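You operate a simulated robot arm through the tools that you are given. There is no shell and no other tool.

Carry out the task below with a simulated robot arm. There is one attempt and no reset: what you move stays moved.

TASK
Put things in order on the top of the dark bench. At the end: the orange reflector from the top of the dark bench stands where the black oil bottle (marked "WET") stood; the silver lamp from the top of the dark bench stands where the blue pad stood; the blue pad from the top of the dark bench stands on top of the brown carton (marked "GEAR SETS"); the black oil bottle from the top of the dark bench stands where the silver lamp stood; whatever was shut is shut again. Leave all else as you found it, and nothing knocked over.

The check looks at the end state, three seconds after you hand in, the way a careful person would. Anything else that was tipped, shoved, dropped, spilled or broken makes it a failure.

THE ROBOT
A 6-joint arm with a two-finger parallel gripper, fixed in place. Base frame: the origin is at the foot of the arm, x ahead of it, y to its left, z up; the work surface is at about z = 0. Units: mm, rad, N and s.
With the tool pointing down near the work surface it reaches from about 140 to 580 mm from the base axis. Its first joint turns from -1.152 to 1.152 rad. Payload 2.1 kg.
The TCP is the grasp point between the finger pads, 30 mm short of the fingertips. In the tool frame z runs along the fingers and y along their closing line. The gripper opens to 94 mm. The fingers are 28 mm wide and 10 mm thick; the gripper's body (50 by 96 mm) begins 55 mm behind the TCP.
Orientation is that of the tool frame in the base frame, as [roll, pitch, yaw] about the fixed x, y, z axes, in that order (R = Rz(yaw) Ry(pitch) Rx(roll)). With the fingers straight down and closing along the base's y, the tool's x points along the base's -x, its y along +y and its z along -z.

THE INTERFACE
- The arm moves only by the tool send_rows. Its argument "deltas" is a list of rows, each a list of 7 numbers: the closure, from 0 (fully open) to 1 (shut), then the shift along the tool's x, y, z in mm, then the turn, a rotation vector about the tool's x, y, z in rad. In form: [[claw, tx, ty, tz, rx, ry, rz], ...]. A call has 1 to 20 rows; each row shifts and turns the commanded pose from where the row before left it, along the tool's axes as they then stand. A row lasts 0.2 s, in which the tool goes at most 50 mm and 0.15 rad; a call with a longer step from one row to the next is refused whole, and so is a gripper value outside its range. Where a pose cannot be reached the arm comes as near as it can. A force on the tool above 40 N (or 10 N above the force at the start of the call, whichever is more), or a blocked arm, ends the call early, and 0.2 s more pass. The fingers move at their own pace (about 72 mm/s each) and stop on an object; they squeeze with about 38 N. The grip force told is the motor's: it shows also when the fingers shut on nothing. Time passes only in rows, and 0.2 s behind the last, so rows that do not move let the fingers close. The reply holds the time, the measured pose of the TCP, the force on the tool along the base axes, the opening and the grip force, in the units named above and with some noise, with the torque about the TCP (base axes, N m) and any sound that the robot's microphone picked up.
- Cameras (640 x 400 px; columns grow to the right, rows downward): "scene" is fixed at [65.8, -377.9, 488.6]; the picture's right is [0.69, -0.73, 0.00], its down [-0.39, -0.36, -0.85] and it looks along [0.62, 0.58, -0.53] (base axes); focal length 250 px, centre (320, 200). "wrist" rides on the gripper at [76, 14, -102] in the tool frame; the picture's right is [-0.18, 0.98, 0.00], its down [-0.75, -0.14, -0.64] and it looks along [-0.63, -0.12, 0.77] (tool axes); focal length 243 px, centre (320, 200). There is no depth. A picture from a camera that has moved, and an enlarged one, comes with that camera's place and axes in the base frame and with its lens.
- snapshot(camera): a new picture of that camera. The clock stands still meanwhile.
- zoom(camera, box): a new picture of the part [left, top, right, bottom] of that camera's present view, enlarged. The clock stands still meanwhile.
- finish_job(): hands the job in; it is judged then, once.

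Nothing tells you positions but the pictures and the camera data. Unless the task says otherwise, let go and move clear before handing in.

The tools are called after "Call:" by a JSON object that holds its "method" and its "body". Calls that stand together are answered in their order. send_rows: Moves the arm, as the interface text tells. Its arguments: {"type":"object","properties":{"deltas":{"type":"array"}},"required":["deltas"]} The other tools are called the same way: snapshot (camera) takes a picture; zoom (camera, box) takes an enlarged picture of a part of a camera's view; finish_job () hands the job in.

At the start:

```text
t: 0.0
ee_pos: [237.9, 147.5, 326.0]
tool_rot: [3.141, -0.001, 3.14]
contact_force: [0.6, -0.5, 0.0]
moment: [-0.02, -0.01, -0.03]
grip_width: 94.0
finger_force: 0.1
```

scene: 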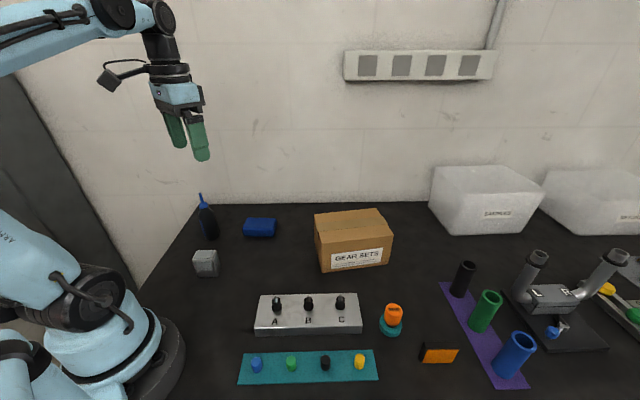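
wrist: 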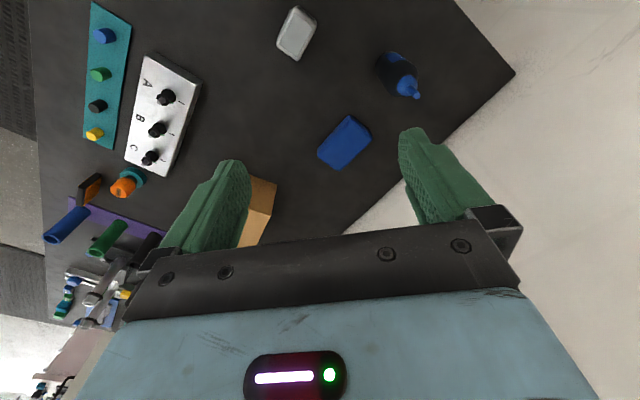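

I see a dark bench with an oil bottle, blue pad, silver/grey box (probably the lamp), a brown carton, a knob panel, an orange reflector, and other parts. I'll look closer before moving anything.

Call:
{"method": "zoom", "body": {"camera": "scene", "box": [160, 180, 320, 280]}}

Call:
{"method": "zoom", "body": {"camera": "scene", "box": [360, 240, 520, 340]}}

Call:
{"method": "zoom", "body": {"camera": "scene", "box": [360, 300, 520, 400]}}

Call:
{"method": "zoom", "body": {"camera": "scene", "box": [220, 280, 400, 400]}}

Call:
{"method": "zoom", "body": {"camera": "scene", "box": [480, 230, 640, 360]}}

Call:
{"method": "zoom", "body": {"camera": "wrist", "box": [260, 0, 460, 180]}}

Call:
{"method": "zoom", "body": {"camera": "scene", "box": [290, 190, 410, 290]}}

```text
4.00 times, centred on (240, 230) of scene
camera zoom: at [65.8, -377.9, 488.6], right [0.69, -0.73, 0.0], down [-0.39, -0.36, -0.85], along [0.62, 0.58, -0.53], focal length 1001 px, centre (640, 80)
```

zoom: 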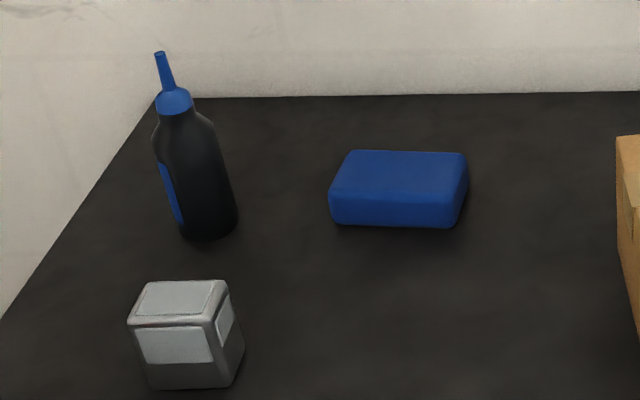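

```text
4.00 times, centred on (440, 290) of scene
camera zoom: at [65.8, -377.9, 488.6], right [0.69, -0.73, 0.0], down [-0.39, -0.36, -0.85], along [0.62, 0.58, -0.53], focal length 1001 px, centre (-160, -160)
```

zoom: 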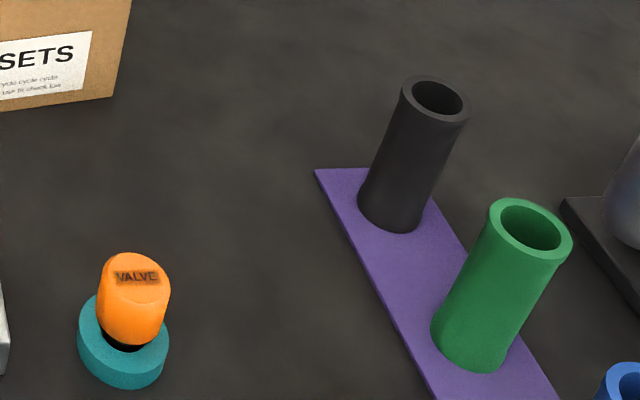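

```text
4.00 times, centred on (440, 350) of scene
camera zoom: at [65.8, -377.9, 488.6], right [0.69, -0.73, 0.0], down [-0.39, -0.36, -0.85], along [0.62, 0.58, -0.53], focal length 1001 px, centre (-160, -400)
```

zoom: 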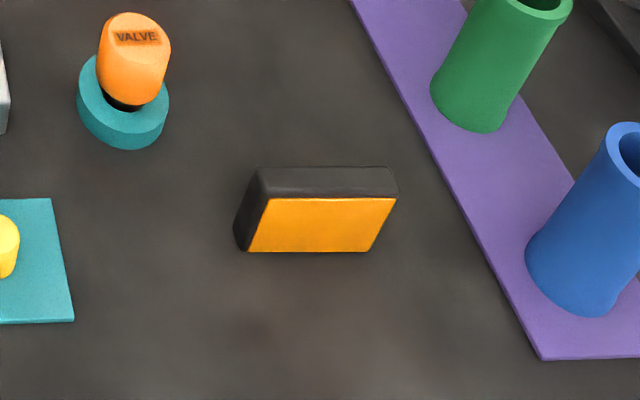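

```text
3.33 times, centred on (310, 340) of scene
camera zoom: at [65.8, -377.9, 488.6], right [0.69, -0.73, 0.0], down [-0.39, -0.36, -0.85], along [0.62, 0.58, -0.53], focal length 834 px, centre (353, -267)
```

zoom: 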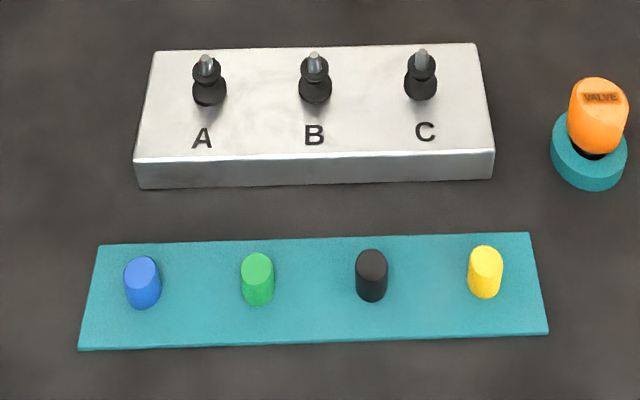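

```text
3.08 times, centred on (560, 295) of scene
camera zoom: at [65.8, -377.9, 488.6], right [0.69, -0.73, 0.0], down [-0.39, -0.36, -0.85], along [0.62, 0.58, -0.53], focal length 770 px, centre (-418, -92)
```

zoom: 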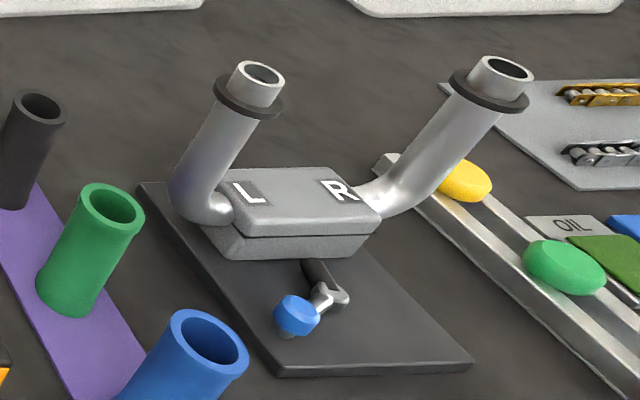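

```text
2.22 times, centred on (360, 90) of wrist
camera zoom: at [162.4, 160.1, 429.1], right [0.18, 0.98, 0.0], down [0.75, -0.14, 0.64], along [0.63, -0.12, -0.77], focal length 539 px, centre (231, 444)
```

zoom: 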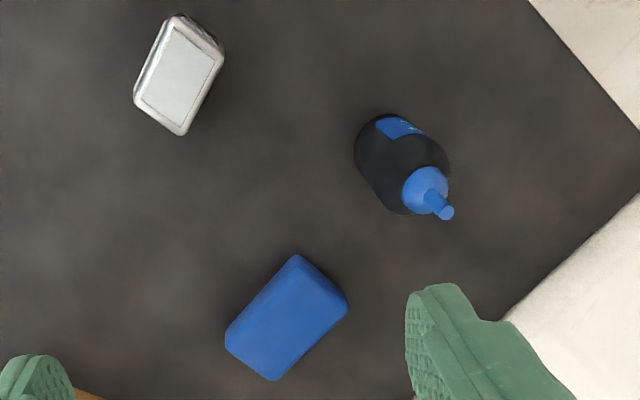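

```text
4.00 times, centred on (350, 240) of scene
camera zoom: at [65.8, -377.9, 488.6], right [0.69, -0.73, 0.0], down [-0.39, -0.36, -0.85], along [0.62, 0.58, -0.53], focal length 1001 px, centre (200, 40)
```

zoom: 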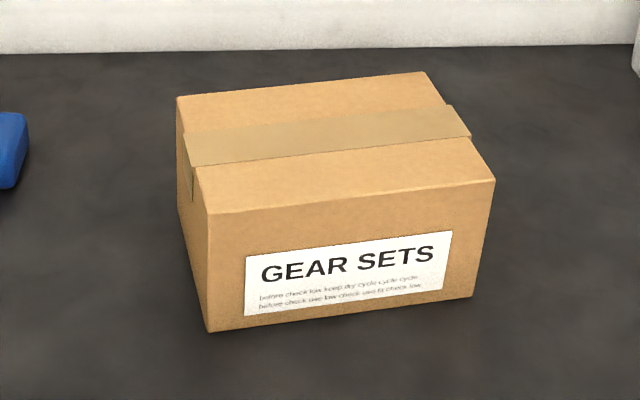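

The bench holds the oil bottle at about (268, 258), the lamp at (195, 124), the pad at (373, 163), the carton centred at about (494, -88) and about 97 mm tall, and the reflector at about (380, -370). I'll start by hovering over the blue pad with the fingers turned across its short side.

Call:
{"method": "send_rows", "body": {"deltas": [[0, -22.5, 2.7, 24, 0, 0, 0], [0, -22.5, 2.7, 24, 0, 0, 0], [0, -22.5, 2.7, 24, 0, 0, 0], [0, -22.5, 2.7, 24, 0, 0, 0], [0, -22.5, 2.7, 24, 0, 0, 0], [0, -22.5, 2.5, 26, 0, 0, 0], [0, 0, 0, 0, 0, 0, 0.137], [0, 0, 0, 0, 0, 0, 0.137], [0, 0, 0, 0, 0, 0, 0.137], [0, 0, 0, 0, 0, 0, 0.137], [0, 0, 0, 0, 0, 0, 0.137], [0, 0, 0, 0, 0, 0, 0.137], [0, 0, 0, 0, 0, 0, 0]]}}

Call:
{"method": "snapshot", "body": {"camera": "wrist"}}

Call:
{"method": "snapshot", "body": {"camera": "scene"}}

```text
t: 2.8
ee_pos: [373.4, 162.0, 182.7]
tool_rot: [3.139, 0.0, 2.318]
contact_force: [-0.5, 0.0, 0.0]
moment: [-0.01, 0.01, -0.02]
grip_width: 93.9
finger_force: 0.0
```

```text
taken
camera wrist: at [331.4, 227.8, 284.0], right [0.85, 0.53, 0.0], down [0.41, -0.65, 0.64], along [0.34, -0.54, -0.77], focal length 243 px, centre (320, 200)
```

wrist: 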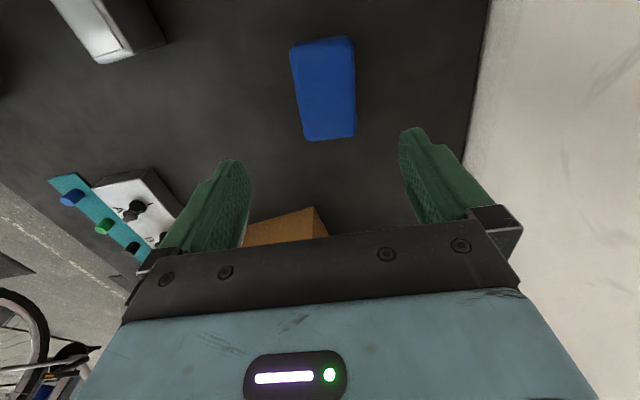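

```text
taken
```

scene: 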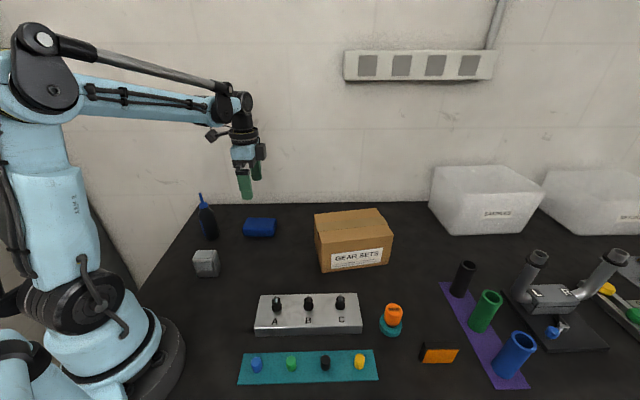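

The hand hovers above the pad with the right turn; the pad shows in the upper middle of the wrist view. I'll enlarge that for its exact edges, and use this view to check the bottle and its label too.

Call:
{"method": "zoom", "body": {"camera": "wrist", "box": [240, 20, 400, 150]}}

Call:
{"method": "zoom", "body": {"camera": "scene", "box": [180, 180, 290, 290]}}

```text
3.08 times, centred on (320, 85) of wrist
camera zoom: at [331.4, 227.8, 284.0], right [0.85, 0.53, 0.0], down [0.41, -0.65, 0.64], along [0.34, -0.54, -0.77], focal length 746 px, centre (320, 554)
```

zoom: 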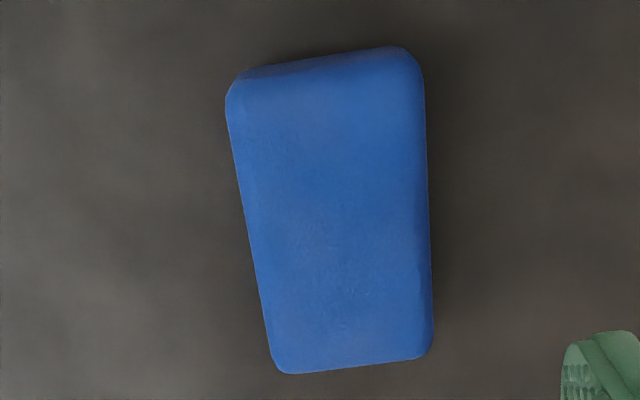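

```text
3.64 times, centred on (235, 235) of scene
camera zoom: at [65.8, -377.9, 488.6], right [0.69, -0.73, 0.0], down [-0.39, -0.36, -0.85], along [0.62, 0.58, -0.53], focal length 910 px, centre (629, 73)
```

zoom: 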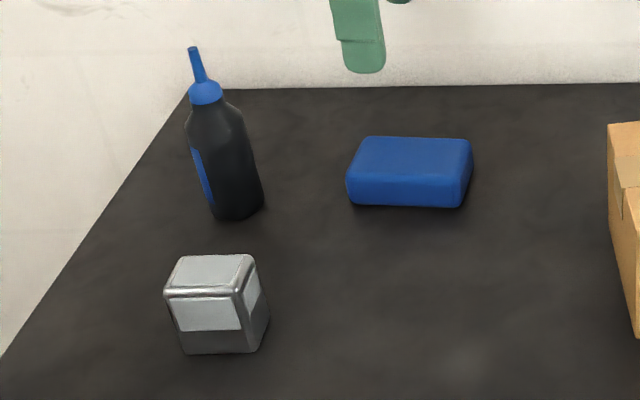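

The pad's centre works out at about (378, 165), its long axis slightly off my present turn. I'll correct by 6 mm and 0.06 rad, go down around it and close.

Call:
{"method": "send_rows", "body": {"deltas": [[0, -0.8, 5.7, 0, 0, 0, 0.062], [0, 0, 0, 30, 0, 0, 0], [0, 0, 0, 30, 0, 0, 0], [0, 0, 0, 30, 0, 0, 0], [0, 0, 0, 25, 0, 0, 0], [0, 0, 0, 20, 0, 0, 0], [0, 0, 0, 12, 0, 0, 0], [0, 0, 0, 0, 0, 0, 0]]}}

Call:
{"method": "snapshot", "body": {"camera": "wrist"}}

Call:
{"method": "snapshot", "body": {"camera": "scene"}}

```text
t: 4.6
ee_pos: [378.6, 165.4, 34.9]
tool_rot: [3.14, 0.0, 2.259]
contact_force: [0.3, 0.0, -0.8]
moment: [-0.01, -0.01, 0.01]
grip_width: 93.8
finger_force: 0.1
```

```text
taken
camera wrist: at [341.6, 232.4, 137.7], right [0.88, 0.48, 0.0], down [0.37, -0.67, 0.64], along [0.31, -0.56, -0.77], focal length 243 px, centre (320, 200)
```

wrist: 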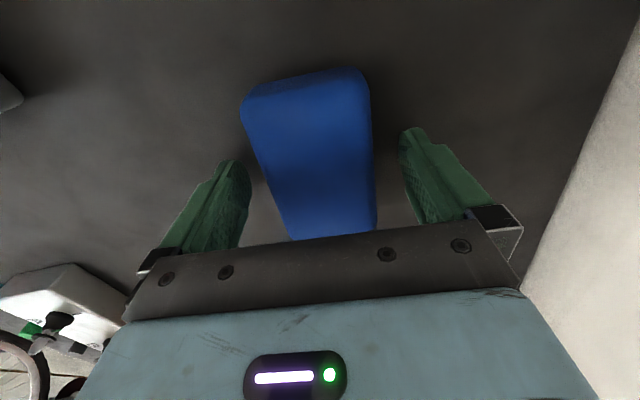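

```text
taken
```

scene: 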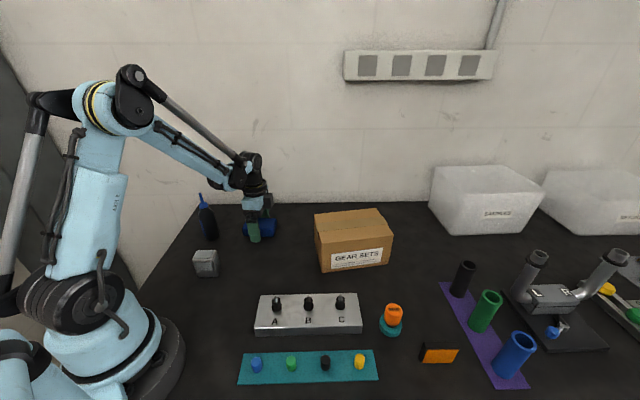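

The pad sits centred between the open fingers and nothing is touched. Closing on it now.

Call:
{"method": "send_rows", "body": {"deltas": [[1, 0, 0, 0, 0, 0, 0], [1, 0, 0, 0, 0, 0, 0], [1, 0, 0, 0, 0, 0, 0], [1, 0, 0, 0, 0, 0, 0]]}}

Call:
{"method": "snapshot", "body": {"camera": "wrist"}}

```text
t: 5.6
ee_pos: [378.6, 164.6, 36.0]
tool_rot: [3.139, 0.0, 2.26]
contact_force: [0.3, -0.5, -0.4]
moment: [-0.01, -0.03, -0.03]
grip_width: 63.5
finger_force: 38.0
```

```text
taken
camera wrist: at [341.6, 232.4, 137.9], right [0.88, 0.48, 0.0], down [0.37, -0.67, 0.64], along [0.31, -0.56, -0.77], focal length 243 px, centre (320, 200)
```

wrist: 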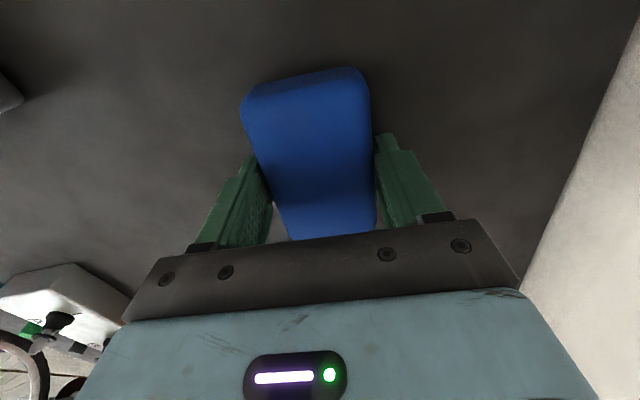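

The pad is held (63.5 mm across, 38 N). I'll lift straight up, then carry it over toward the carton top.

Call:
{"method": "send_rows", "body": {"deltas": [[1, 0, 0, -5, 0, 0, 0], [1, 0, 0, -15, 0, 0, 0], [1, 0, 0, -25, 0, 0, 0], [1, 0, 0, -30, 0, 0, 0], [1, 0, 0, -30, 0, 0, 0], [1, 0, 0, -30, 0, 0, 0], [1, 0, 0, -20, 0, 0, 0], [1, 0, 0, 0, 0, 0, 0]]}}

Call:
{"method": "snapshot", "body": {"camera": "scene"}}

Call:
{"method": "snapshot", "body": {"camera": "wrist"}}

```text
t: 7.4
ee_pos: [381.1, 166.7, 189.8]
tool_rot: [3.139, 0.0, 2.259]
contact_force: [0.2, -1.1, 0.5]
moment: [0.01, 0.0, -0.01]
grip_width: 0.0
finger_force: 32.3
```

```text
taken
```

scene: 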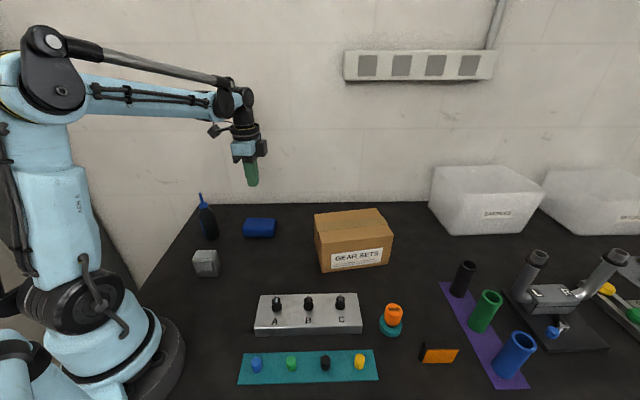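

```text
taken
camera wrist: at [342.5, 234.5, 291.6], right [0.88, 0.48, 0.0], down [0.37, -0.67, 0.64], along [0.31, -0.56, -0.77], focal length 243 px, centre (320, 200)
```

wrist: 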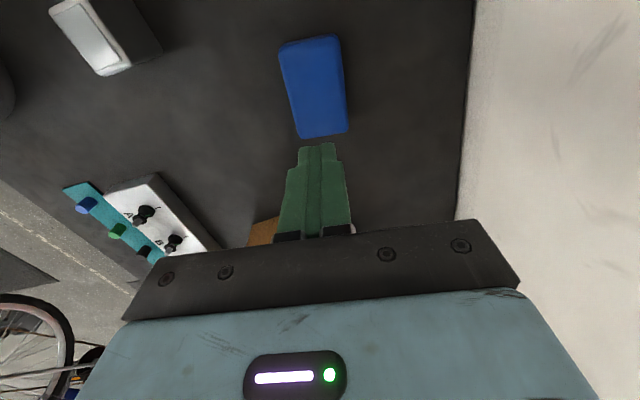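

The fingers came up empty: the pad slipped out and is still on the bench. I'll look at the fingers and the pad closely before retrying.

Call:
{"method": "zoom", "body": {"camera": "scene", "box": [200, 110, 300, 250]}}

Call:
{"method": "zoom", "body": {"camera": "wrist", "box": [240, 20, 400, 150]}}

Call:
{"method": "zoom", "body": {"camera": "scene", "box": [230, 205, 290, 250]}}

```text
2.86 times, centred on (250, 180) of scene
camera zoom: at [65.8, -377.9, 488.6], right [0.69, -0.73, 0.0], down [-0.39, -0.36, -0.85], along [0.62, 0.58, -0.53], focal length 715 px, centre (520, 257)
```

zoom: 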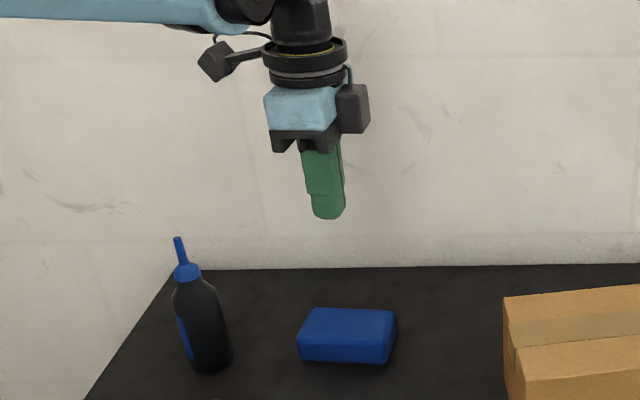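

```text
3.08 times, centred on (320, 85) of wrist
camera zoom: at [342.5, 234.5, 291.6], right [0.88, 0.48, 0.0], down [0.37, -0.67, 0.64], along [0.31, -0.56, -0.77], focal length 746 px, centre (320, 554)
```

zoom: 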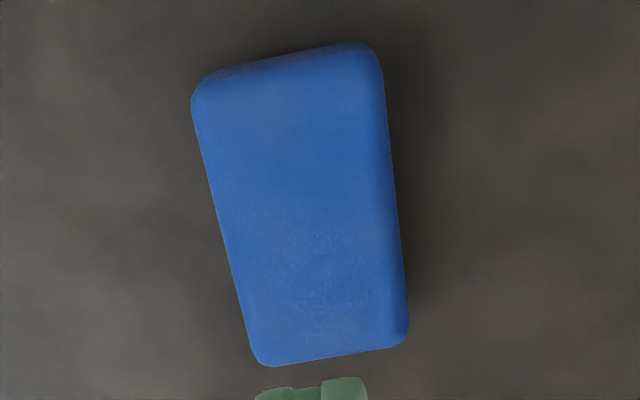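

```text
8.89 times, centred on (260, 228) of scene
camera zoom: at [65.8, -377.9, 488.6], right [0.69, -0.73, 0.0], down [-0.39, -0.36, -0.85], along [0.62, 0.58, -0.53], focal length 2224 px, centre (853, -44)
```

zoom: 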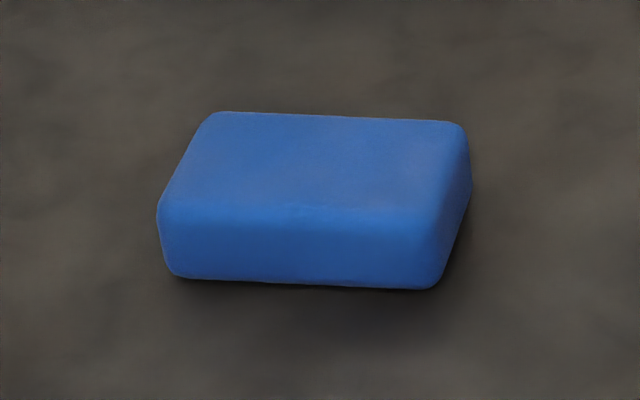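

The pad is still in its old place (about (378, 164)), so nothing was disturbed. My grip was probably too high on it; I'll open, re-centre, and go about 4 mm lower this time.

Call:
{"method": "send_rows", "body": {"deltas": [[0, 0, -4.2, 0, 0, 0, 0], [0, 0, 0, 0, 0, 0, 0.02], [0, 0, 0, 30, 0, 0, 0], [0, 0, 0, 30, 0, 0, 0], [0, 0, 0, 30, 0, 0, 0], [0, 0, 0, 30, 0, 0, 0], [0, 0, 0, 20, 0, 0, 0], [0, 0, 0, 10, 0, 0, 0], [0, 0, 0, 5, 0, 0, 0], [0, 0, 0, 2, 0, 0, 0], [0, 0, 0, 0, 0, 0, 0]]}}

Call:
{"method": "snapshot", "body": {"camera": "wrist"}}

Call:
{"method": "zoom", "body": {"camera": "scene", "box": [220, 170, 310, 250]}}

```text
t: 9.8
ee_pos: [375.4, 164.8, 31.4]
tool_rot: [3.141, 0.0, 2.239]
contact_force: [0.0, 1.7, -0.4]
moment: [0.01, -0.01, 0.01]
grip_width: 93.8
finger_force: 0.1
```

```text
taken
camera wrist: at [339.6, 232.6, 133.5], right [0.89, 0.46, 0.0], down [0.35, -0.68, 0.64], along [0.3, -0.57, -0.77], focal length 243 px, centre (320, 200)
```

wrist: 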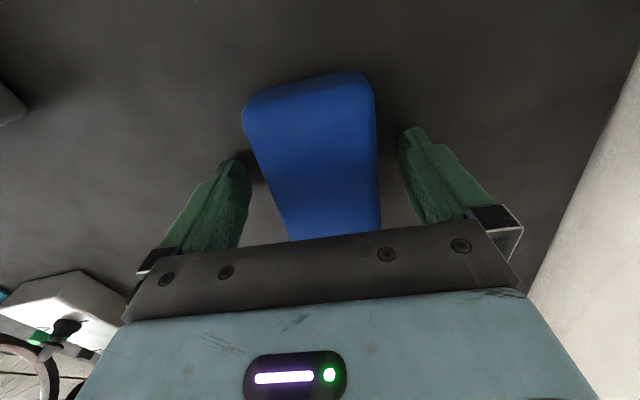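

```text
5.00 times, centred on (265, 210) of scene
camera zoom: at [65.8, -377.9, 488.6], right [0.69, -0.73, 0.0], down [-0.39, -0.36, -0.85], along [0.62, 0.58, -0.53], focal length 1251 px, centre (595, 150)
```

zoom: 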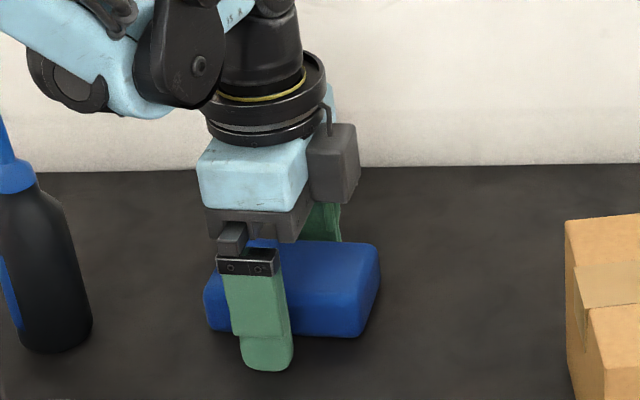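

The fingers now reach almost to the bench on both sides of the pad, well centred. Closing, then a very small test lift.

Call:
{"method": "send_rows", "body": {"deltas": [[1, 0, 0, 0, 0, 0, 0], [1, 0, 0, 0, 0, 0, 0], [1, 0, 0, 0, 0, 0, 0], [1, 0, 0, 0, 0, 0, 0], [1, 0, 0, 0, 0, 0, 0], [1, 0, 0, -2, 0, 0, 0], [1, 0, 0, -2, 0, 0, 0], [1, 0, 0, -2, 0, 0, 0], [1, 0, 0, -2, 0, 0, 0], [1, 0, 0, -2, 0, 0, 0], [1, 0, 0, 0, 0, 0, 0]]}}

Call:
{"method": "snapshot", "body": {"camera": "wrist"}}

Call:
{"method": "zoom", "body": {"camera": "scene", "box": [220, 170, 310, 250]}}

```text
t: 12.2
ee_pos: [375.4, 163.4, 43.6]
tool_rot: [3.141, 0.0, 2.237]
contact_force: [-0.5, 0.4, 0.6]
moment: [0.0, -0.01, -0.03]
grip_width: 63.3
finger_force: 38.0
```

```text
taken
camera wrist: at [339.8, 232.5, 144.8], right [0.89, 0.46, 0.0], down [0.35, -0.68, 0.64], along [0.3, -0.57, -0.77], focal length 243 px, centre (320, 200)
```

wrist: 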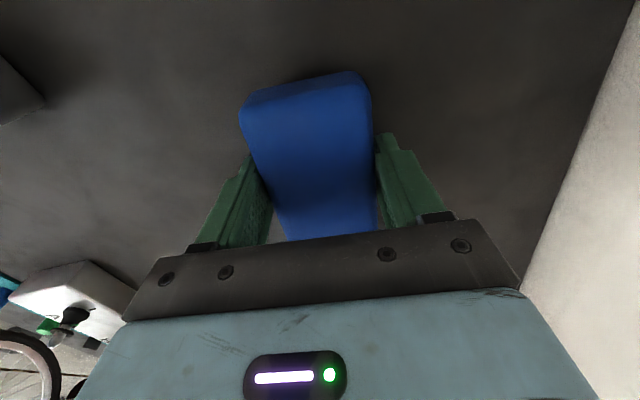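

```text
5.00 times, centred on (265, 210) of scene
camera zoom: at [65.8, -377.9, 488.6], right [0.69, -0.73, 0.0], down [-0.39, -0.36, -0.85], along [0.62, 0.58, -0.53], focal length 1251 px, centre (595, 150)
```

zoom: 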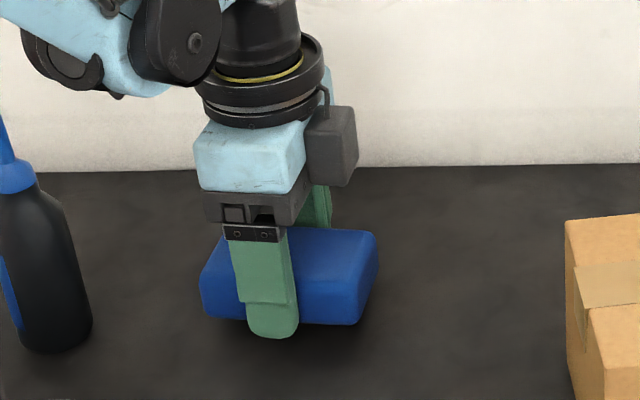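

The pad is now off the bench and held. I'll continue lifting gently and re-check the grip.

Call:
{"method": "send_rows", "body": {"deltas": [[1, 0, 0, -6, 0, 0, 0], [1, 0, 0, -10, 0, 0, 0], [1, 0, 0, -14, 0, 0, 0], [1, 0, 0, -16, 0, 0, 0], [1, 0, 0, -18, 0, 0, 0], [1, 0, 0, -18, 0, 0, 0], [1, 0, 0, -18, 0, 0, 0], [1, 0, 0, -16, 0, 0, 0], [1, 0, 0, -14, 0, 0, 0], [1, 0, 0, -8, 0, 0, 0], [1, 0, 0, 0, 0, 0, 0]]}}

Call:
{"method": "snapshot", "body": {"camera": "wrist"}}

Call:
{"method": "zoom", "body": {"camera": "scene", "box": [200, 110, 420, 280]}}

```text
t: 14.6
ee_pos: [375.1, 163.9, 179.6]
tool_rot: [3.14, 0.0, 2.238]
contact_force: [0.3, 0.6, -0.4]
moment: [-0.01, 0.01, -0.02]
grip_width: 63.4
finger_force: 38.4
```

```text
taken
camera wrist: at [339.3, 232.2, 281.6], right [0.89, 0.46, 0.0], down [0.35, -0.68, 0.64], along [0.3, -0.57, -0.77], focal length 243 px, centre (320, 200)
```

wrist: 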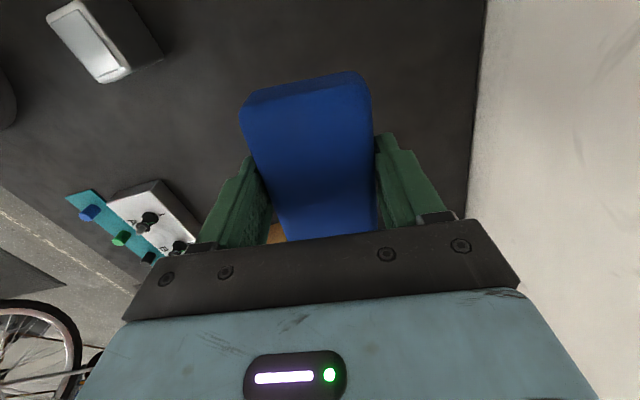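

```text
2.35 times, centred on (310, 195) of scene
camera zoom: at [65.8, -377.9, 488.6], right [0.69, -0.73, 0.0], down [-0.39, -0.36, -0.85], along [0.62, 0.58, -0.53], focal length 589 px, centre (344, 212)
```

zoom: 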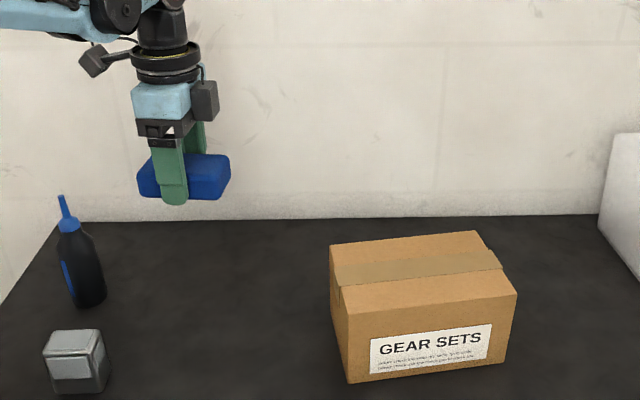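

The pad is firmly held at z ≈ 180. I'll now carry it level to above the carton and turn it to line up with the box.

Call:
{"method": "send_rows", "body": {"deltas": [[1, -8, -2, 0, 0, 0, 0], [1, -14, -3.4, 0, 0, 0, 0], [1, -20, -4.9, 0, 0, 0, 0], [1, -22, -5.3, 0, 0, 0, 0], [1, -22, -5.3, 0, 0, 0, 0], [1, -22, -5.3, 0, 0, 0, 0], [1, -22, -5.3, 0, 0, 0, 0], [1, -22, -5.3, 0, 0, 0, 0], [1, -22, -5.3, 0, 0, 0, 0], [1, -22, -5.3, 0, 0, 0, 0], [1, -22, -5.3, 0, 0, 0, 0], [1, -20, -4.9, 0, 0, 0, 0], [1, -16, -3.9, 0, 0, 0, 0], [1, -13.2, -3.4, 0, 0, 0, 0], [1, 0, 0, 0, 0, 0, -0.063], [1, 0, 0, 0, 0, 0, -0.063], [1, 0, 0, 0, 0, 0, -0.063], [1, 0, 0, 0, 0, 0, -0.063], [1, 0, 0, 0, 0, 0, 0]]}}

Call:
{"method": "snapshot", "body": {"camera": "wrist"}}

Call:
{"method": "zoom", "body": {"camera": "scene", "box": [280, 110, 440, 280]}}

```text
t: 18.6
ee_pos: [489.1, -87.1, 181.2]
tool_rot: [3.14, -0.001, 2.49]
contact_force: [-0.7, -0.4, -0.7]
moment: [0.01, -0.01, 0.01]
grip_width: 63.1
finger_force: 38.0
```

```text
taken
camera wrist: at [437.0, -30.7, 281.9], right [0.74, 0.67, 0.0], down [0.51, -0.57, 0.64], along [0.43, -0.48, -0.77], focal length 243 px, centre (320, 200)
```

wrist: 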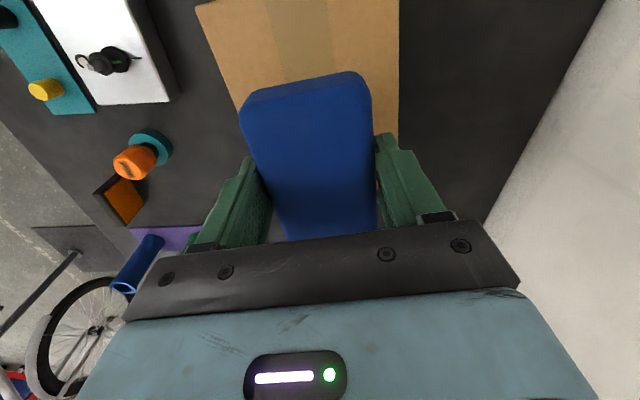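

```text
2.35 times, centred on (360, 195) of scene
camera zoom: at [65.8, -377.9, 488.6], right [0.69, -0.73, 0.0], down [-0.39, -0.36, -0.85], along [0.62, 0.58, -0.53], focal length 589 px, centre (226, 212)
```

zoom: 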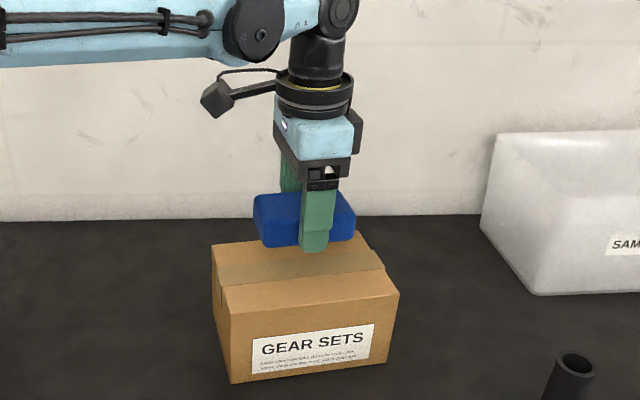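

The pad hangs centred over the carton top (edges about ±58 mm across, aligned). I'll lower it to just above the top, then creep.

Call:
{"method": "send_rows", "body": {"deltas": [[1, 0, 0, 10, 0, 0, 0], [1, 0, 0, 14, 0, 0, 0], [1, 0, 0, 12, 0, 0, 0], [1, 0, 0, 8, 0, 0, 0], [1, 0, 0, 3, 0, 0, 0], [1, 0, 0, 0, 0, 0, 0]]}}

Call:
{"method": "snapshot", "body": {"camera": "wrist"}}

Call:
{"method": "zoom", "body": {"camera": "scene", "box": [310, 170, 400, 280]}}

```text
t: 20.0
ee_pos: [490.0, -86.7, 132.5]
tool_rot: [3.14, -0.001, 2.49]
contact_force: [0.0, -0.7, -1.3]
moment: [0.01, 0.0, -0.02]
grip_width: 63.1
finger_force: 37.6
```

```text
taken
camera wrist: at [437.5, -29.9, 234.6], right [0.74, 0.67, 0.0], down [0.51, -0.57, 0.64], along [0.43, -0.48, -0.77], focal length 243 px, centre (320, 200)
```

wrist: 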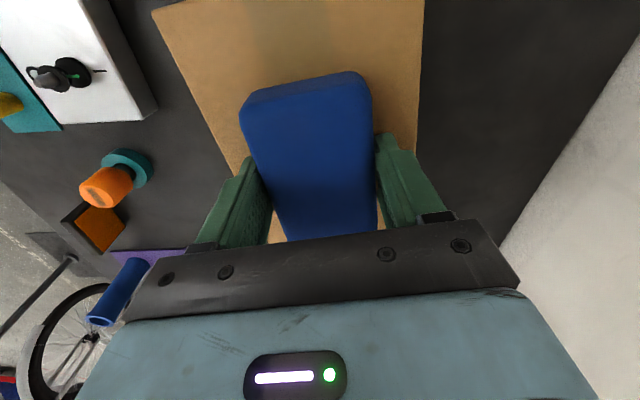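

```text
3.64 times, centred on (355, 225) of scene
camera zoom: at [65.8, -377.9, 488.6], right [0.69, -0.73, 0.0], down [-0.39, -0.36, -0.85], along [0.62, 0.58, -0.53], focal length 910 px, centre (193, 109)
```

zoom: 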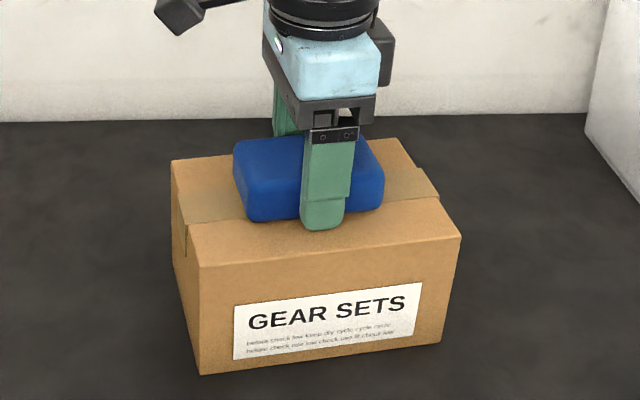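

The pad is a few mm above the carton lid. Creeping down in 1 mm steps while watching the force.

Call:
{"method": "send_rows", "body": {"deltas": [[1, 0, 0, 1, 0, 0, 0], [1, 0, 0, 1, 0, 0, 0], [1, 0, 0, 0, 0, 0, 0]]}}

Call:
{"method": "zoom", "body": {"camera": "scene", "box": [330, 190, 390, 250]}}

```text
t: 20.8
ee_pos: [491.3, -87.0, 131.0]
tool_rot: [3.141, 0.001, 2.489]
contact_force: [1.4, -2.6, 9.3]
moment: [0.02, 0.05, -0.04]
grip_width: 63.2
finger_force: 38.0
```

```text
6.67 times, centred on (360, 220) of scene
camera zoom: at [65.7, -377.9, 488.6], right [0.69, -0.73, 0.0], down [-0.39, -0.36, -0.85], along [0.62, 0.58, -0.53], focal length 1668 px, centre (53, 67)
```

zoom: 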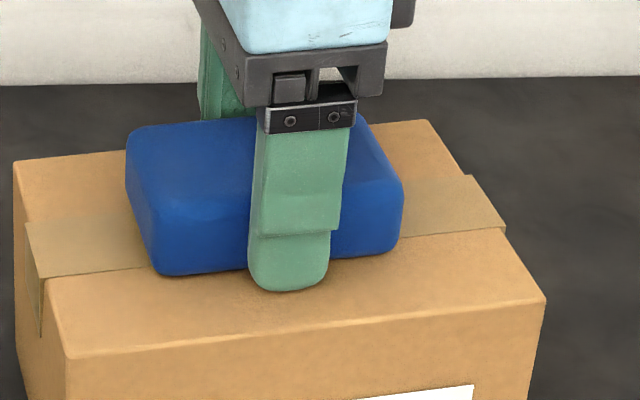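

The force shows contact (about 9 N): the pad rests on the lid. I'll ease off slightly, open, and rise straight up.

Call:
{"method": "send_rows", "body": {"deltas": [[1, 0, 0, -0.6, 0, 0, 0], [0.5, 0, 0, 0, 0, 0, 0], [0, 0, 0, 0, 0, 0, 0], [0, 0, 0, 0, 0, 0, 0], [0, 0, 0, -5, 0, 0, 0], [0, 0, 0, -20, 0, 0, 0], [0, 0, 0, -35, 0, 0, 0], [0, 0, 0, -30, 0, 0, 0], [0, 0, 0, 0, 0, 0, 0]]}}

Call:
{"method": "snapshot", "body": {"camera": "scene"}}

Call:
{"method": "zoom", "body": {"camera": "scene", "box": [300, 170, 410, 280]}}

Call:
{"method": "snapshot", "body": {"camera": "wrist"}}

```text
t: 22.8
ee_pos: [487.6, -87.9, 221.0]
tool_rot: [3.139, 0.0, 2.49]
contact_force: [0.2, 0.2, 0.2]
moment: [0.01, -0.03, 0.01]
grip_width: 94.1
finger_force: 0.1
```

```text
taken
```

scene: 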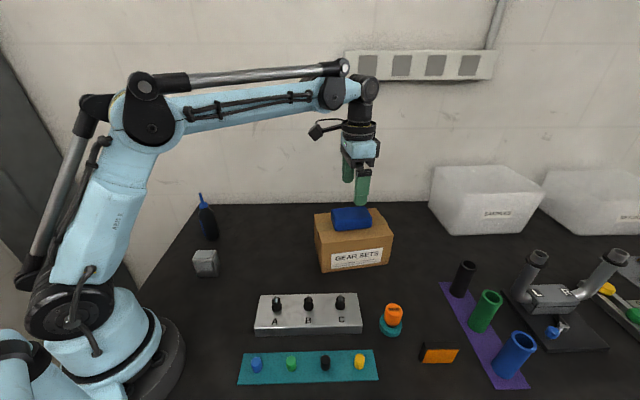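

```text
3.64 times, centred on (355, 225) of scene
camera zoom: at [65.8, -377.9, 488.6], right [0.69, -0.73, 0.0], down [-0.39, -0.36, -0.85], along [0.62, 0.58, -0.53], focal length 910 px, centre (193, 109)
```

zoom: 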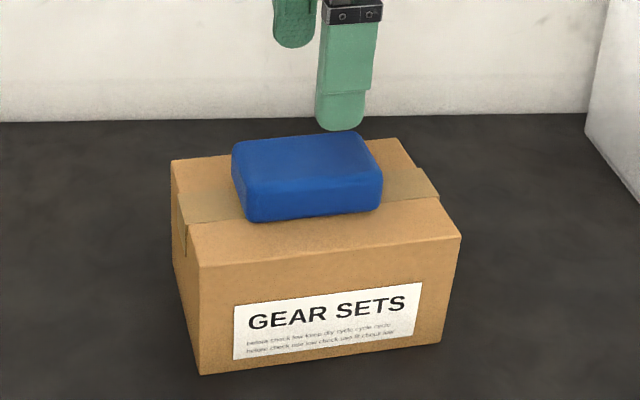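

```text
taken
camera wrist: at [435.9, -30.3, 324.1], right [0.74, 0.67, 0.0], down [0.51, -0.57, 0.64], along [0.43, -0.48, -0.77], focal length 243 px, centre (320, 200)
```

wrist: 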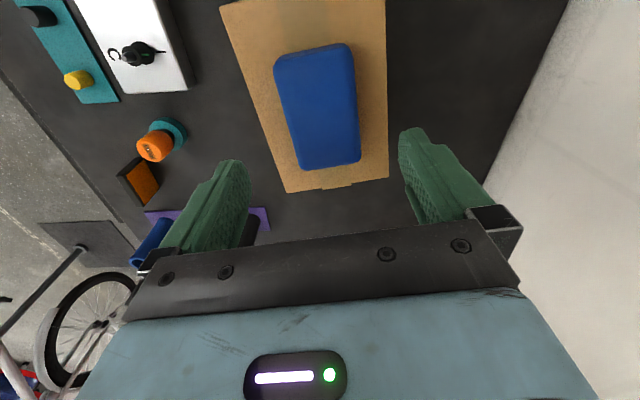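

The pad stands squarely on the carton and the carton hasn't shifted. Next is the silver lamp at about (195, 124); I'll fly over to hover above it.

Call:
{"method": "send_rows", "body": {"deltas": [[0, 15, -0.4, 0, 0, 0, 0], [0, 30, -0.8, 0, 0, 0, 0], [0, 36, -0.9, 0, 0, 0, 0], [0, 36, -0.9, 0, 0, 0, 0], [0, 36, -0.9, 0, 0, 0, 0], [0, 36, -1.0, 0, 0, 0, 0], [0, 36, -0.9, 0, 0, 0, 0], [0, 36, -0.9, 0, 0, 0, 0], [0, 36, -0.9, 0, 0, 0, 0], [0, 34, -0.9, 0, 0, 0, 0], [0, 30, -0.9, 0, 0, 0, 0], [0, 0, 0, 15, 0, 0, 0.058], [0, 0, 0, 26, 0, 0, 0.058], [0, 0, 0, 0, 0, 0, 0]]}}

Call:
{"method": "snapshot", "body": {"camera": "wrist"}}

Call:
{"method": "zoom", "body": {"camera": "wrist", "box": [220, 0, 420, 150]}}

Call:
{"method": "snapshot", "body": {"camera": "scene"}}

```text
t: 25.8
ee_pos: [194.5, 124.2, 182.8]
tool_rot: [3.139, 0.002, 2.373]
contact_force: [-0.3, -0.2, 0.4]
moment: [0.01, 0.01, 0.01]
grip_width: 93.9
finger_force: 0.0
```

```text
taken
camera wrist: at [150.0, 187.4, 283.9], right [0.82, 0.58, 0.0], down [0.44, -0.63, 0.64], along [0.37, -0.52, -0.77], focal length 243 px, centre (320, 200)
```

wrist: 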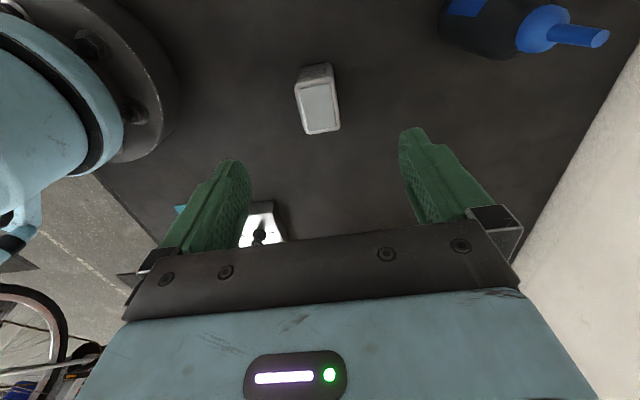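

```text
2.67 times, centred on (320, 75) of wrist
camera zoom: at [150.0, 187.4, 283.9], right [0.82, 0.58, 0.0], down [0.44, -0.63, 0.64], along [0.37, -0.52, -0.77], focal length 647 px, centre (320, 533)
```

zoom: 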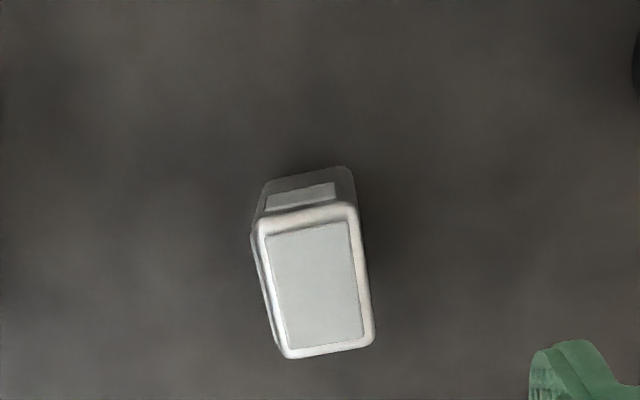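

```text
taken
```

scene: 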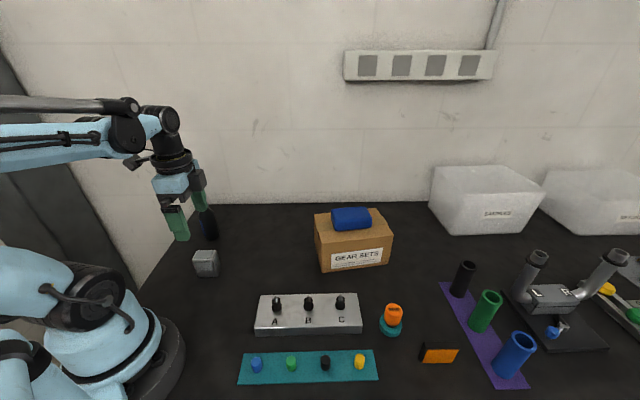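

The lamp's centre computes to about (195, 122), about 35 × 48 mm and 54 mm tall, already aligned with the fingers. Lowering around it and closing, then a small test lift.

Call:
{"method": "send_rows", "body": {"deltas": [[0, -1.8, -1.9, 0, 0, 0, 0], [0, 0, 0, 25, 0, 0, 0], [0, 0, 0, 30, 0, 0, 0], [0, 0, 0, 30, 0, 0, 0], [0, 0, 0, 25, 0, 0, 0], [0, 0, 0, 20, 0, 0, 0], [0, 0, 0, 12, 0, 0, 0], [0, 0, 0, 5, 0, 0, 0], [0, 0, 0, 0, 0, 0, 0]]}}

Call:
{"method": "snapshot", "body": {"camera": "wrist"}}

Call:
{"method": "zoom", "body": {"camera": "scene", "box": [140, 160, 260, 290]}}

```text
t: 27.8
ee_pos: [197.5, 123.2, 33.2]
tool_rot: [3.139, -0.001, 2.373]
contact_force: [0.5, -0.5, -0.1]
moment: [0.0, 0.0, -0.01]
grip_width: 94.0
finger_force: 0.0
```

```text
taken
camera wrist: at [152.3, 185.6, 135.6], right [0.82, 0.58, 0.0], down [0.44, -0.63, 0.64], along [0.37, -0.52, -0.77], focal length 243 px, centre (320, 200)
```

wrist: 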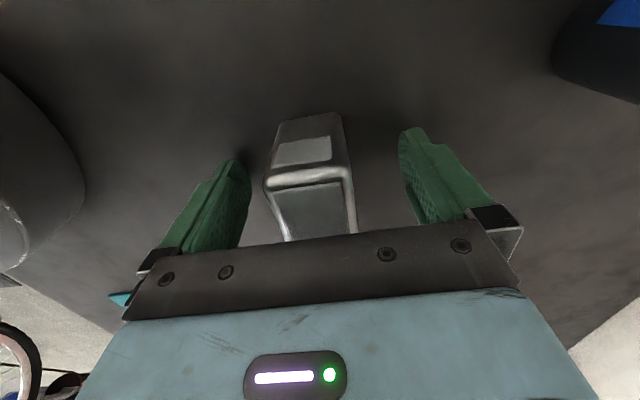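

```text
3.08 times, centred on (200, 225) of scene
camera zoom: at [65.7, -377.9, 488.6], right [0.69, -0.73, 0.0], down [-0.39, -0.36, -0.85], along [0.62, 0.58, -0.53], focal length 770 px, centre (689, 123)
```

zoom: 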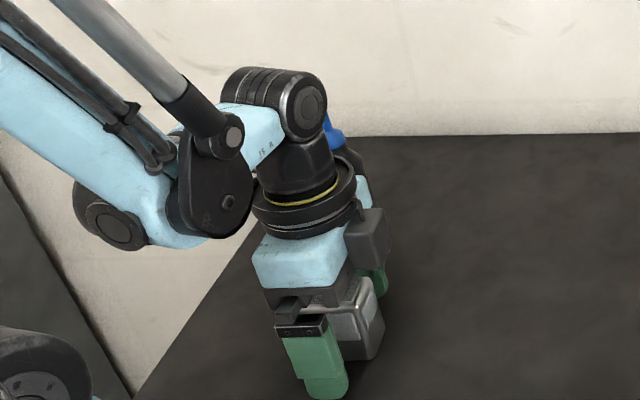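

The hand sits about 3 mm off the lamp's centre line, so I'll shift that much, then close and do a test lift.

Call:
{"method": "send_rows", "body": {"deltas": [[0, 0, -3, 0, 0, 0, 0], [0, 0, 0, 0, 0, 0, 0], [1, 0, 0, 0, 0, 0, 0], [1, 0, 0, 0, 0, 0, 0], [1, 0, 0, 0, 0, 0, 0], [1, 0, 0, 0, 0, 0, 0], [1, 0, 0, 0, 0, 0, 0], [1, 0, 0, 0, 0, 0, 0]]}}

Call:
{"method": "snapshot", "body": {"camera": "wrist"}}

```text
t: 29.6
ee_pos: [195.1, 120.8, 33.9]
tool_rot: [3.14, 0.0, 2.374]
contact_force: [0.0, 0.3, -0.2]
moment: [0.01, 0.05, 0.0]
grip_width: 39.7
finger_force: 37.9
```

```text
taken
camera wrist: at [150.1, 183.3, 135.9], right [0.82, 0.58, 0.0], down [0.44, -0.63, 0.64], along [0.37, -0.52, -0.77], focal length 243 px, centre (320, 200)
```

wrist: 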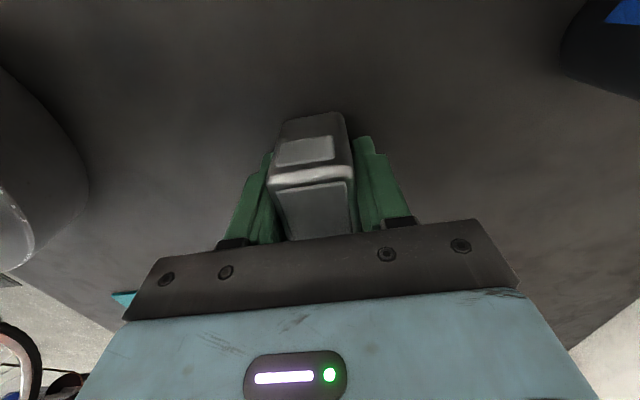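

The lamp is gripped at 39.7 mm with both fingers flat on it. Test lift, then continue up.

Call:
{"method": "send_rows", "body": {"deltas": [[1, 0, 0, -2, 0, 0, 0], [1, 0, 0, -3, 0, 0, 0], [1, 0, 0, -5, 0, 0, 0], [1, 0, 0, -10, 0, 0, 0], [1, 0, 0, -15, 0, 0, 0], [1, 0, 0, -18, 0, 0, 0], [1, 0, 0, -18, 0, 0, 0], [1, 0, 0, -15, 0, 0, 0], [1, 0, 0, -10, 0, 0, 0], [1, 0, 0, 0, 0, 0, 0]]}}

Call:
{"method": "snapshot", "body": {"camera": "wrist"}}

Call:
{"method": "zoom", "body": {"camera": "scene", "box": [140, 150, 260, 290]}}

```text
t: 31.8
ee_pos: [193.9, 121.1, 128.5]
tool_rot: [3.14, -0.001, 2.375]
contact_force: [0.1, -0.4, -1.4]
moment: [0.03, 0.0, -0.02]
grip_width: 39.7
finger_force: 38.5
```

```text
taken
camera wrist: at [149.0, 182.9, 230.6], right [0.81, 0.58, 0.0], down [0.44, -0.63, 0.64], along [0.37, -0.52, -0.77], focal length 243 px, centre (320, 200)
```

wrist: 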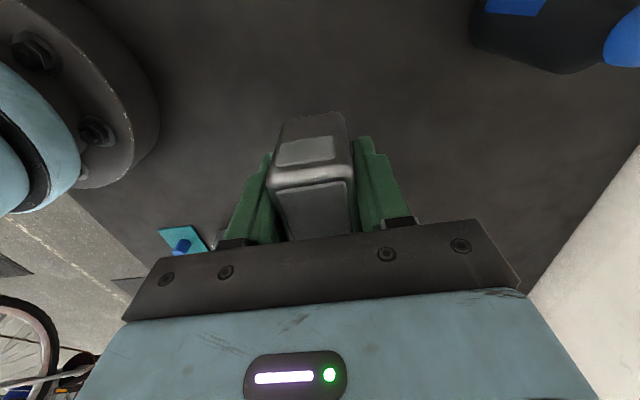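

```text
2.86 times, centred on (200, 220) of scene
camera zoom: at [65.8, -377.9, 488.6], right [0.69, -0.73, 0.0], down [-0.39, -0.36, -0.85], along [0.62, 0.58, -0.53], focal length 715 px, centre (663, 143)
```

zoom: 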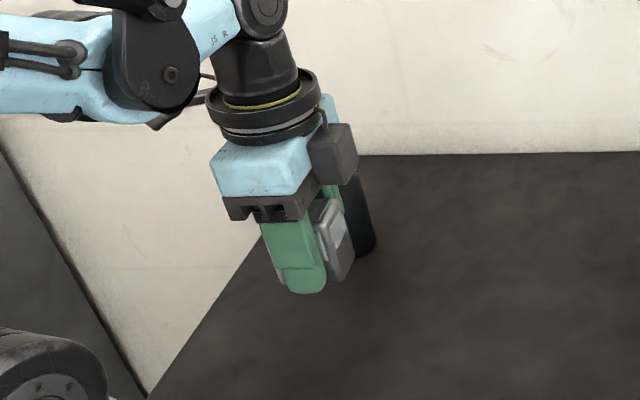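

The lamp hangs securely at z ≈ 128. I'll carry it level to above where the pad stood.

Call:
{"method": "send_rows", "body": {"deltas": [[1, -4, 6.2, 0, 0, 0, 0], [1, -8, 12.4, 0, 0, 0, 0], [1, -11, 17.1, 0, 0, 0, 0], [1, -12, 18.7, 0, 0, 0, 0], [1, -12, 18.7, 0, 0, 0, 0], [1, -12, 18.7, 0, 0, 0, 0], [1, -12, 18.7, 0, 0, 0, 0], [1, -12, 18.7, 0, 0, 0, 0], [1, -9, 14, 0, 0, 0, 0], [1, -6, 9.3, 0, 0, 0, 0], [1, -4.2, 6.5, 0, 0, 0, 0], [1, 0, 0, 0, 0, 0, 0]]}}

Call:
{"method": "snapshot", "body": {"camera": "wrist"}}

Call:
{"method": "snapshot", "body": {"camera": "scene"}}

```text
t: 34.4
ee_pos: [380.0, 164.8, 130.7]
tool_rot: [3.14, 0.001, 2.373]
contact_force: [0.0, -0.7, -0.8]
moment: [0.0, 0.0, 0.01]
grip_width: 39.5
finger_force: 38.4
```

```text
taken
camera wrist: at [334.2, 227.3, 232.3], right [0.82, 0.58, 0.0], down [0.44, -0.63, 0.64], along [0.37, -0.52, -0.77], focal length 243 px, centre (320, 200)
```

wrist: 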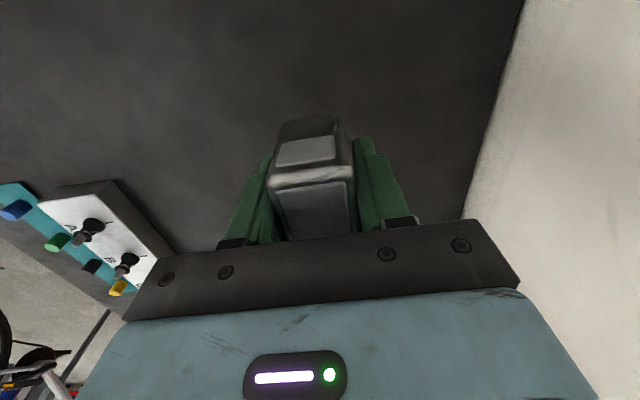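

```text
taken
```

scene: 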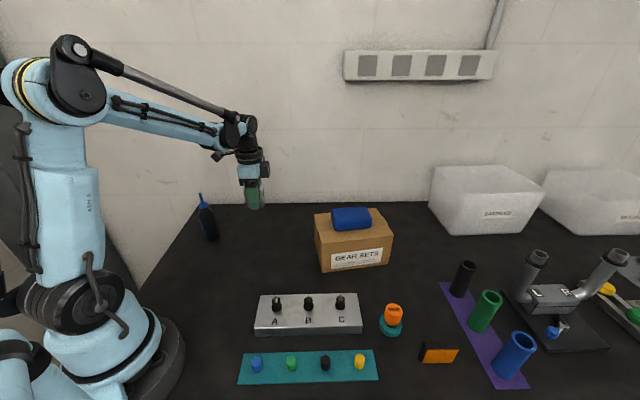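

The lamp is above the pad's old spot (TCP about (379, 164)). A 1.4 mm correction, then down to just over the bench.

Call:
{"method": "send_rows", "body": {"deltas": [[1, 0, -1.4, 0, 0, 0, 0], [1, 0, 0, 12, 0, 0, 0], [1, 0, 0, 18, 0, 0, 0], [1, 0, 0, 20, 0, 0, 0], [1, 0, 0, 18, 0, 0, 0], [1, 0, 0, 14, 0, 0, 0], [1, 0, 0, 8, 0, 0, 0], [1, 0, 0, 2.5, 0, 0, 0], [1, 0, 0, 0, 0, 0, 0]]}}

Call:
{"method": "zoom", "body": {"camera": "scene", "box": [210, 170, 310, 260]}}

Call:
{"method": "snapshot", "body": {"camera": "wrist"}}

```text
t: 36.4
ee_pos: [377.7, 163.7, 36.1]
tool_rot: [3.139, 0.0, 2.373]
contact_force: [0.3, 0.4, 0.1]
moment: [-0.01, 0.01, 0.02]
grip_width: 39.6
finger_force: 37.2
```

```text
4.44 times, centred on (260, 215) of scene
camera zoom: at [65.8, -377.9, 488.6], right [0.69, -0.73, 0.0], down [-0.39, -0.36, -0.85], along [0.62, 0.58, -0.53], focal length 1112 px, centre (587, 133)
```

zoom: 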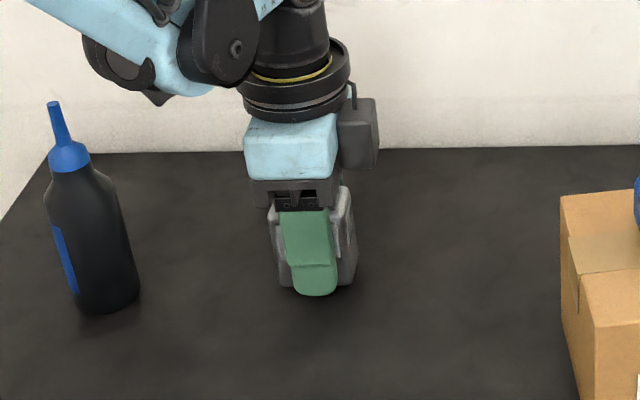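

```text
taken
camera wrist: at [332.1, 225.7, 138.8], right [0.81, 0.58, 0.0], down [0.44, -0.63, 0.64], along [0.37, -0.52, -0.77], focal length 243 px, centre (320, 200)
```

wrist: 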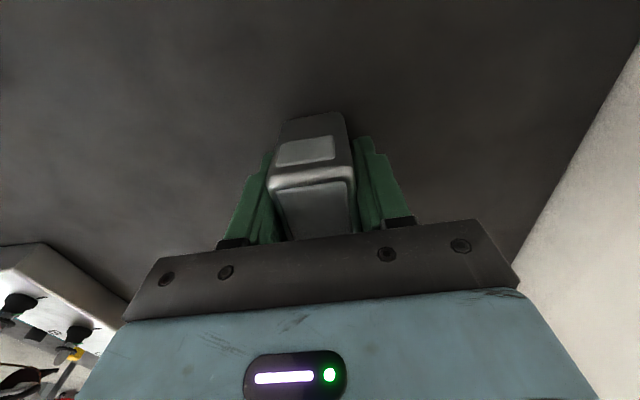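

The lamp is about 2–3 mm over the bench at the right spot. Creeping down.

Call:
{"method": "send_rows", "body": {"deltas": [[1, 0, 0, 1, 0, 0, 0], [1, 0, 0, 0.8, 0, 0, 0], [1, 0, 0, 0, 0, 0, 0]]}}

```text
t: 37.2
ee_pos: [376.8, 160.8, 34.5]
tool_rot: [3.139, -0.001, 2.373]
contact_force: [-0.4, 0.3, 0.2]
moment: [0.02, 0.0, 0.01]
grip_width: 39.8
finger_force: 37.7
```

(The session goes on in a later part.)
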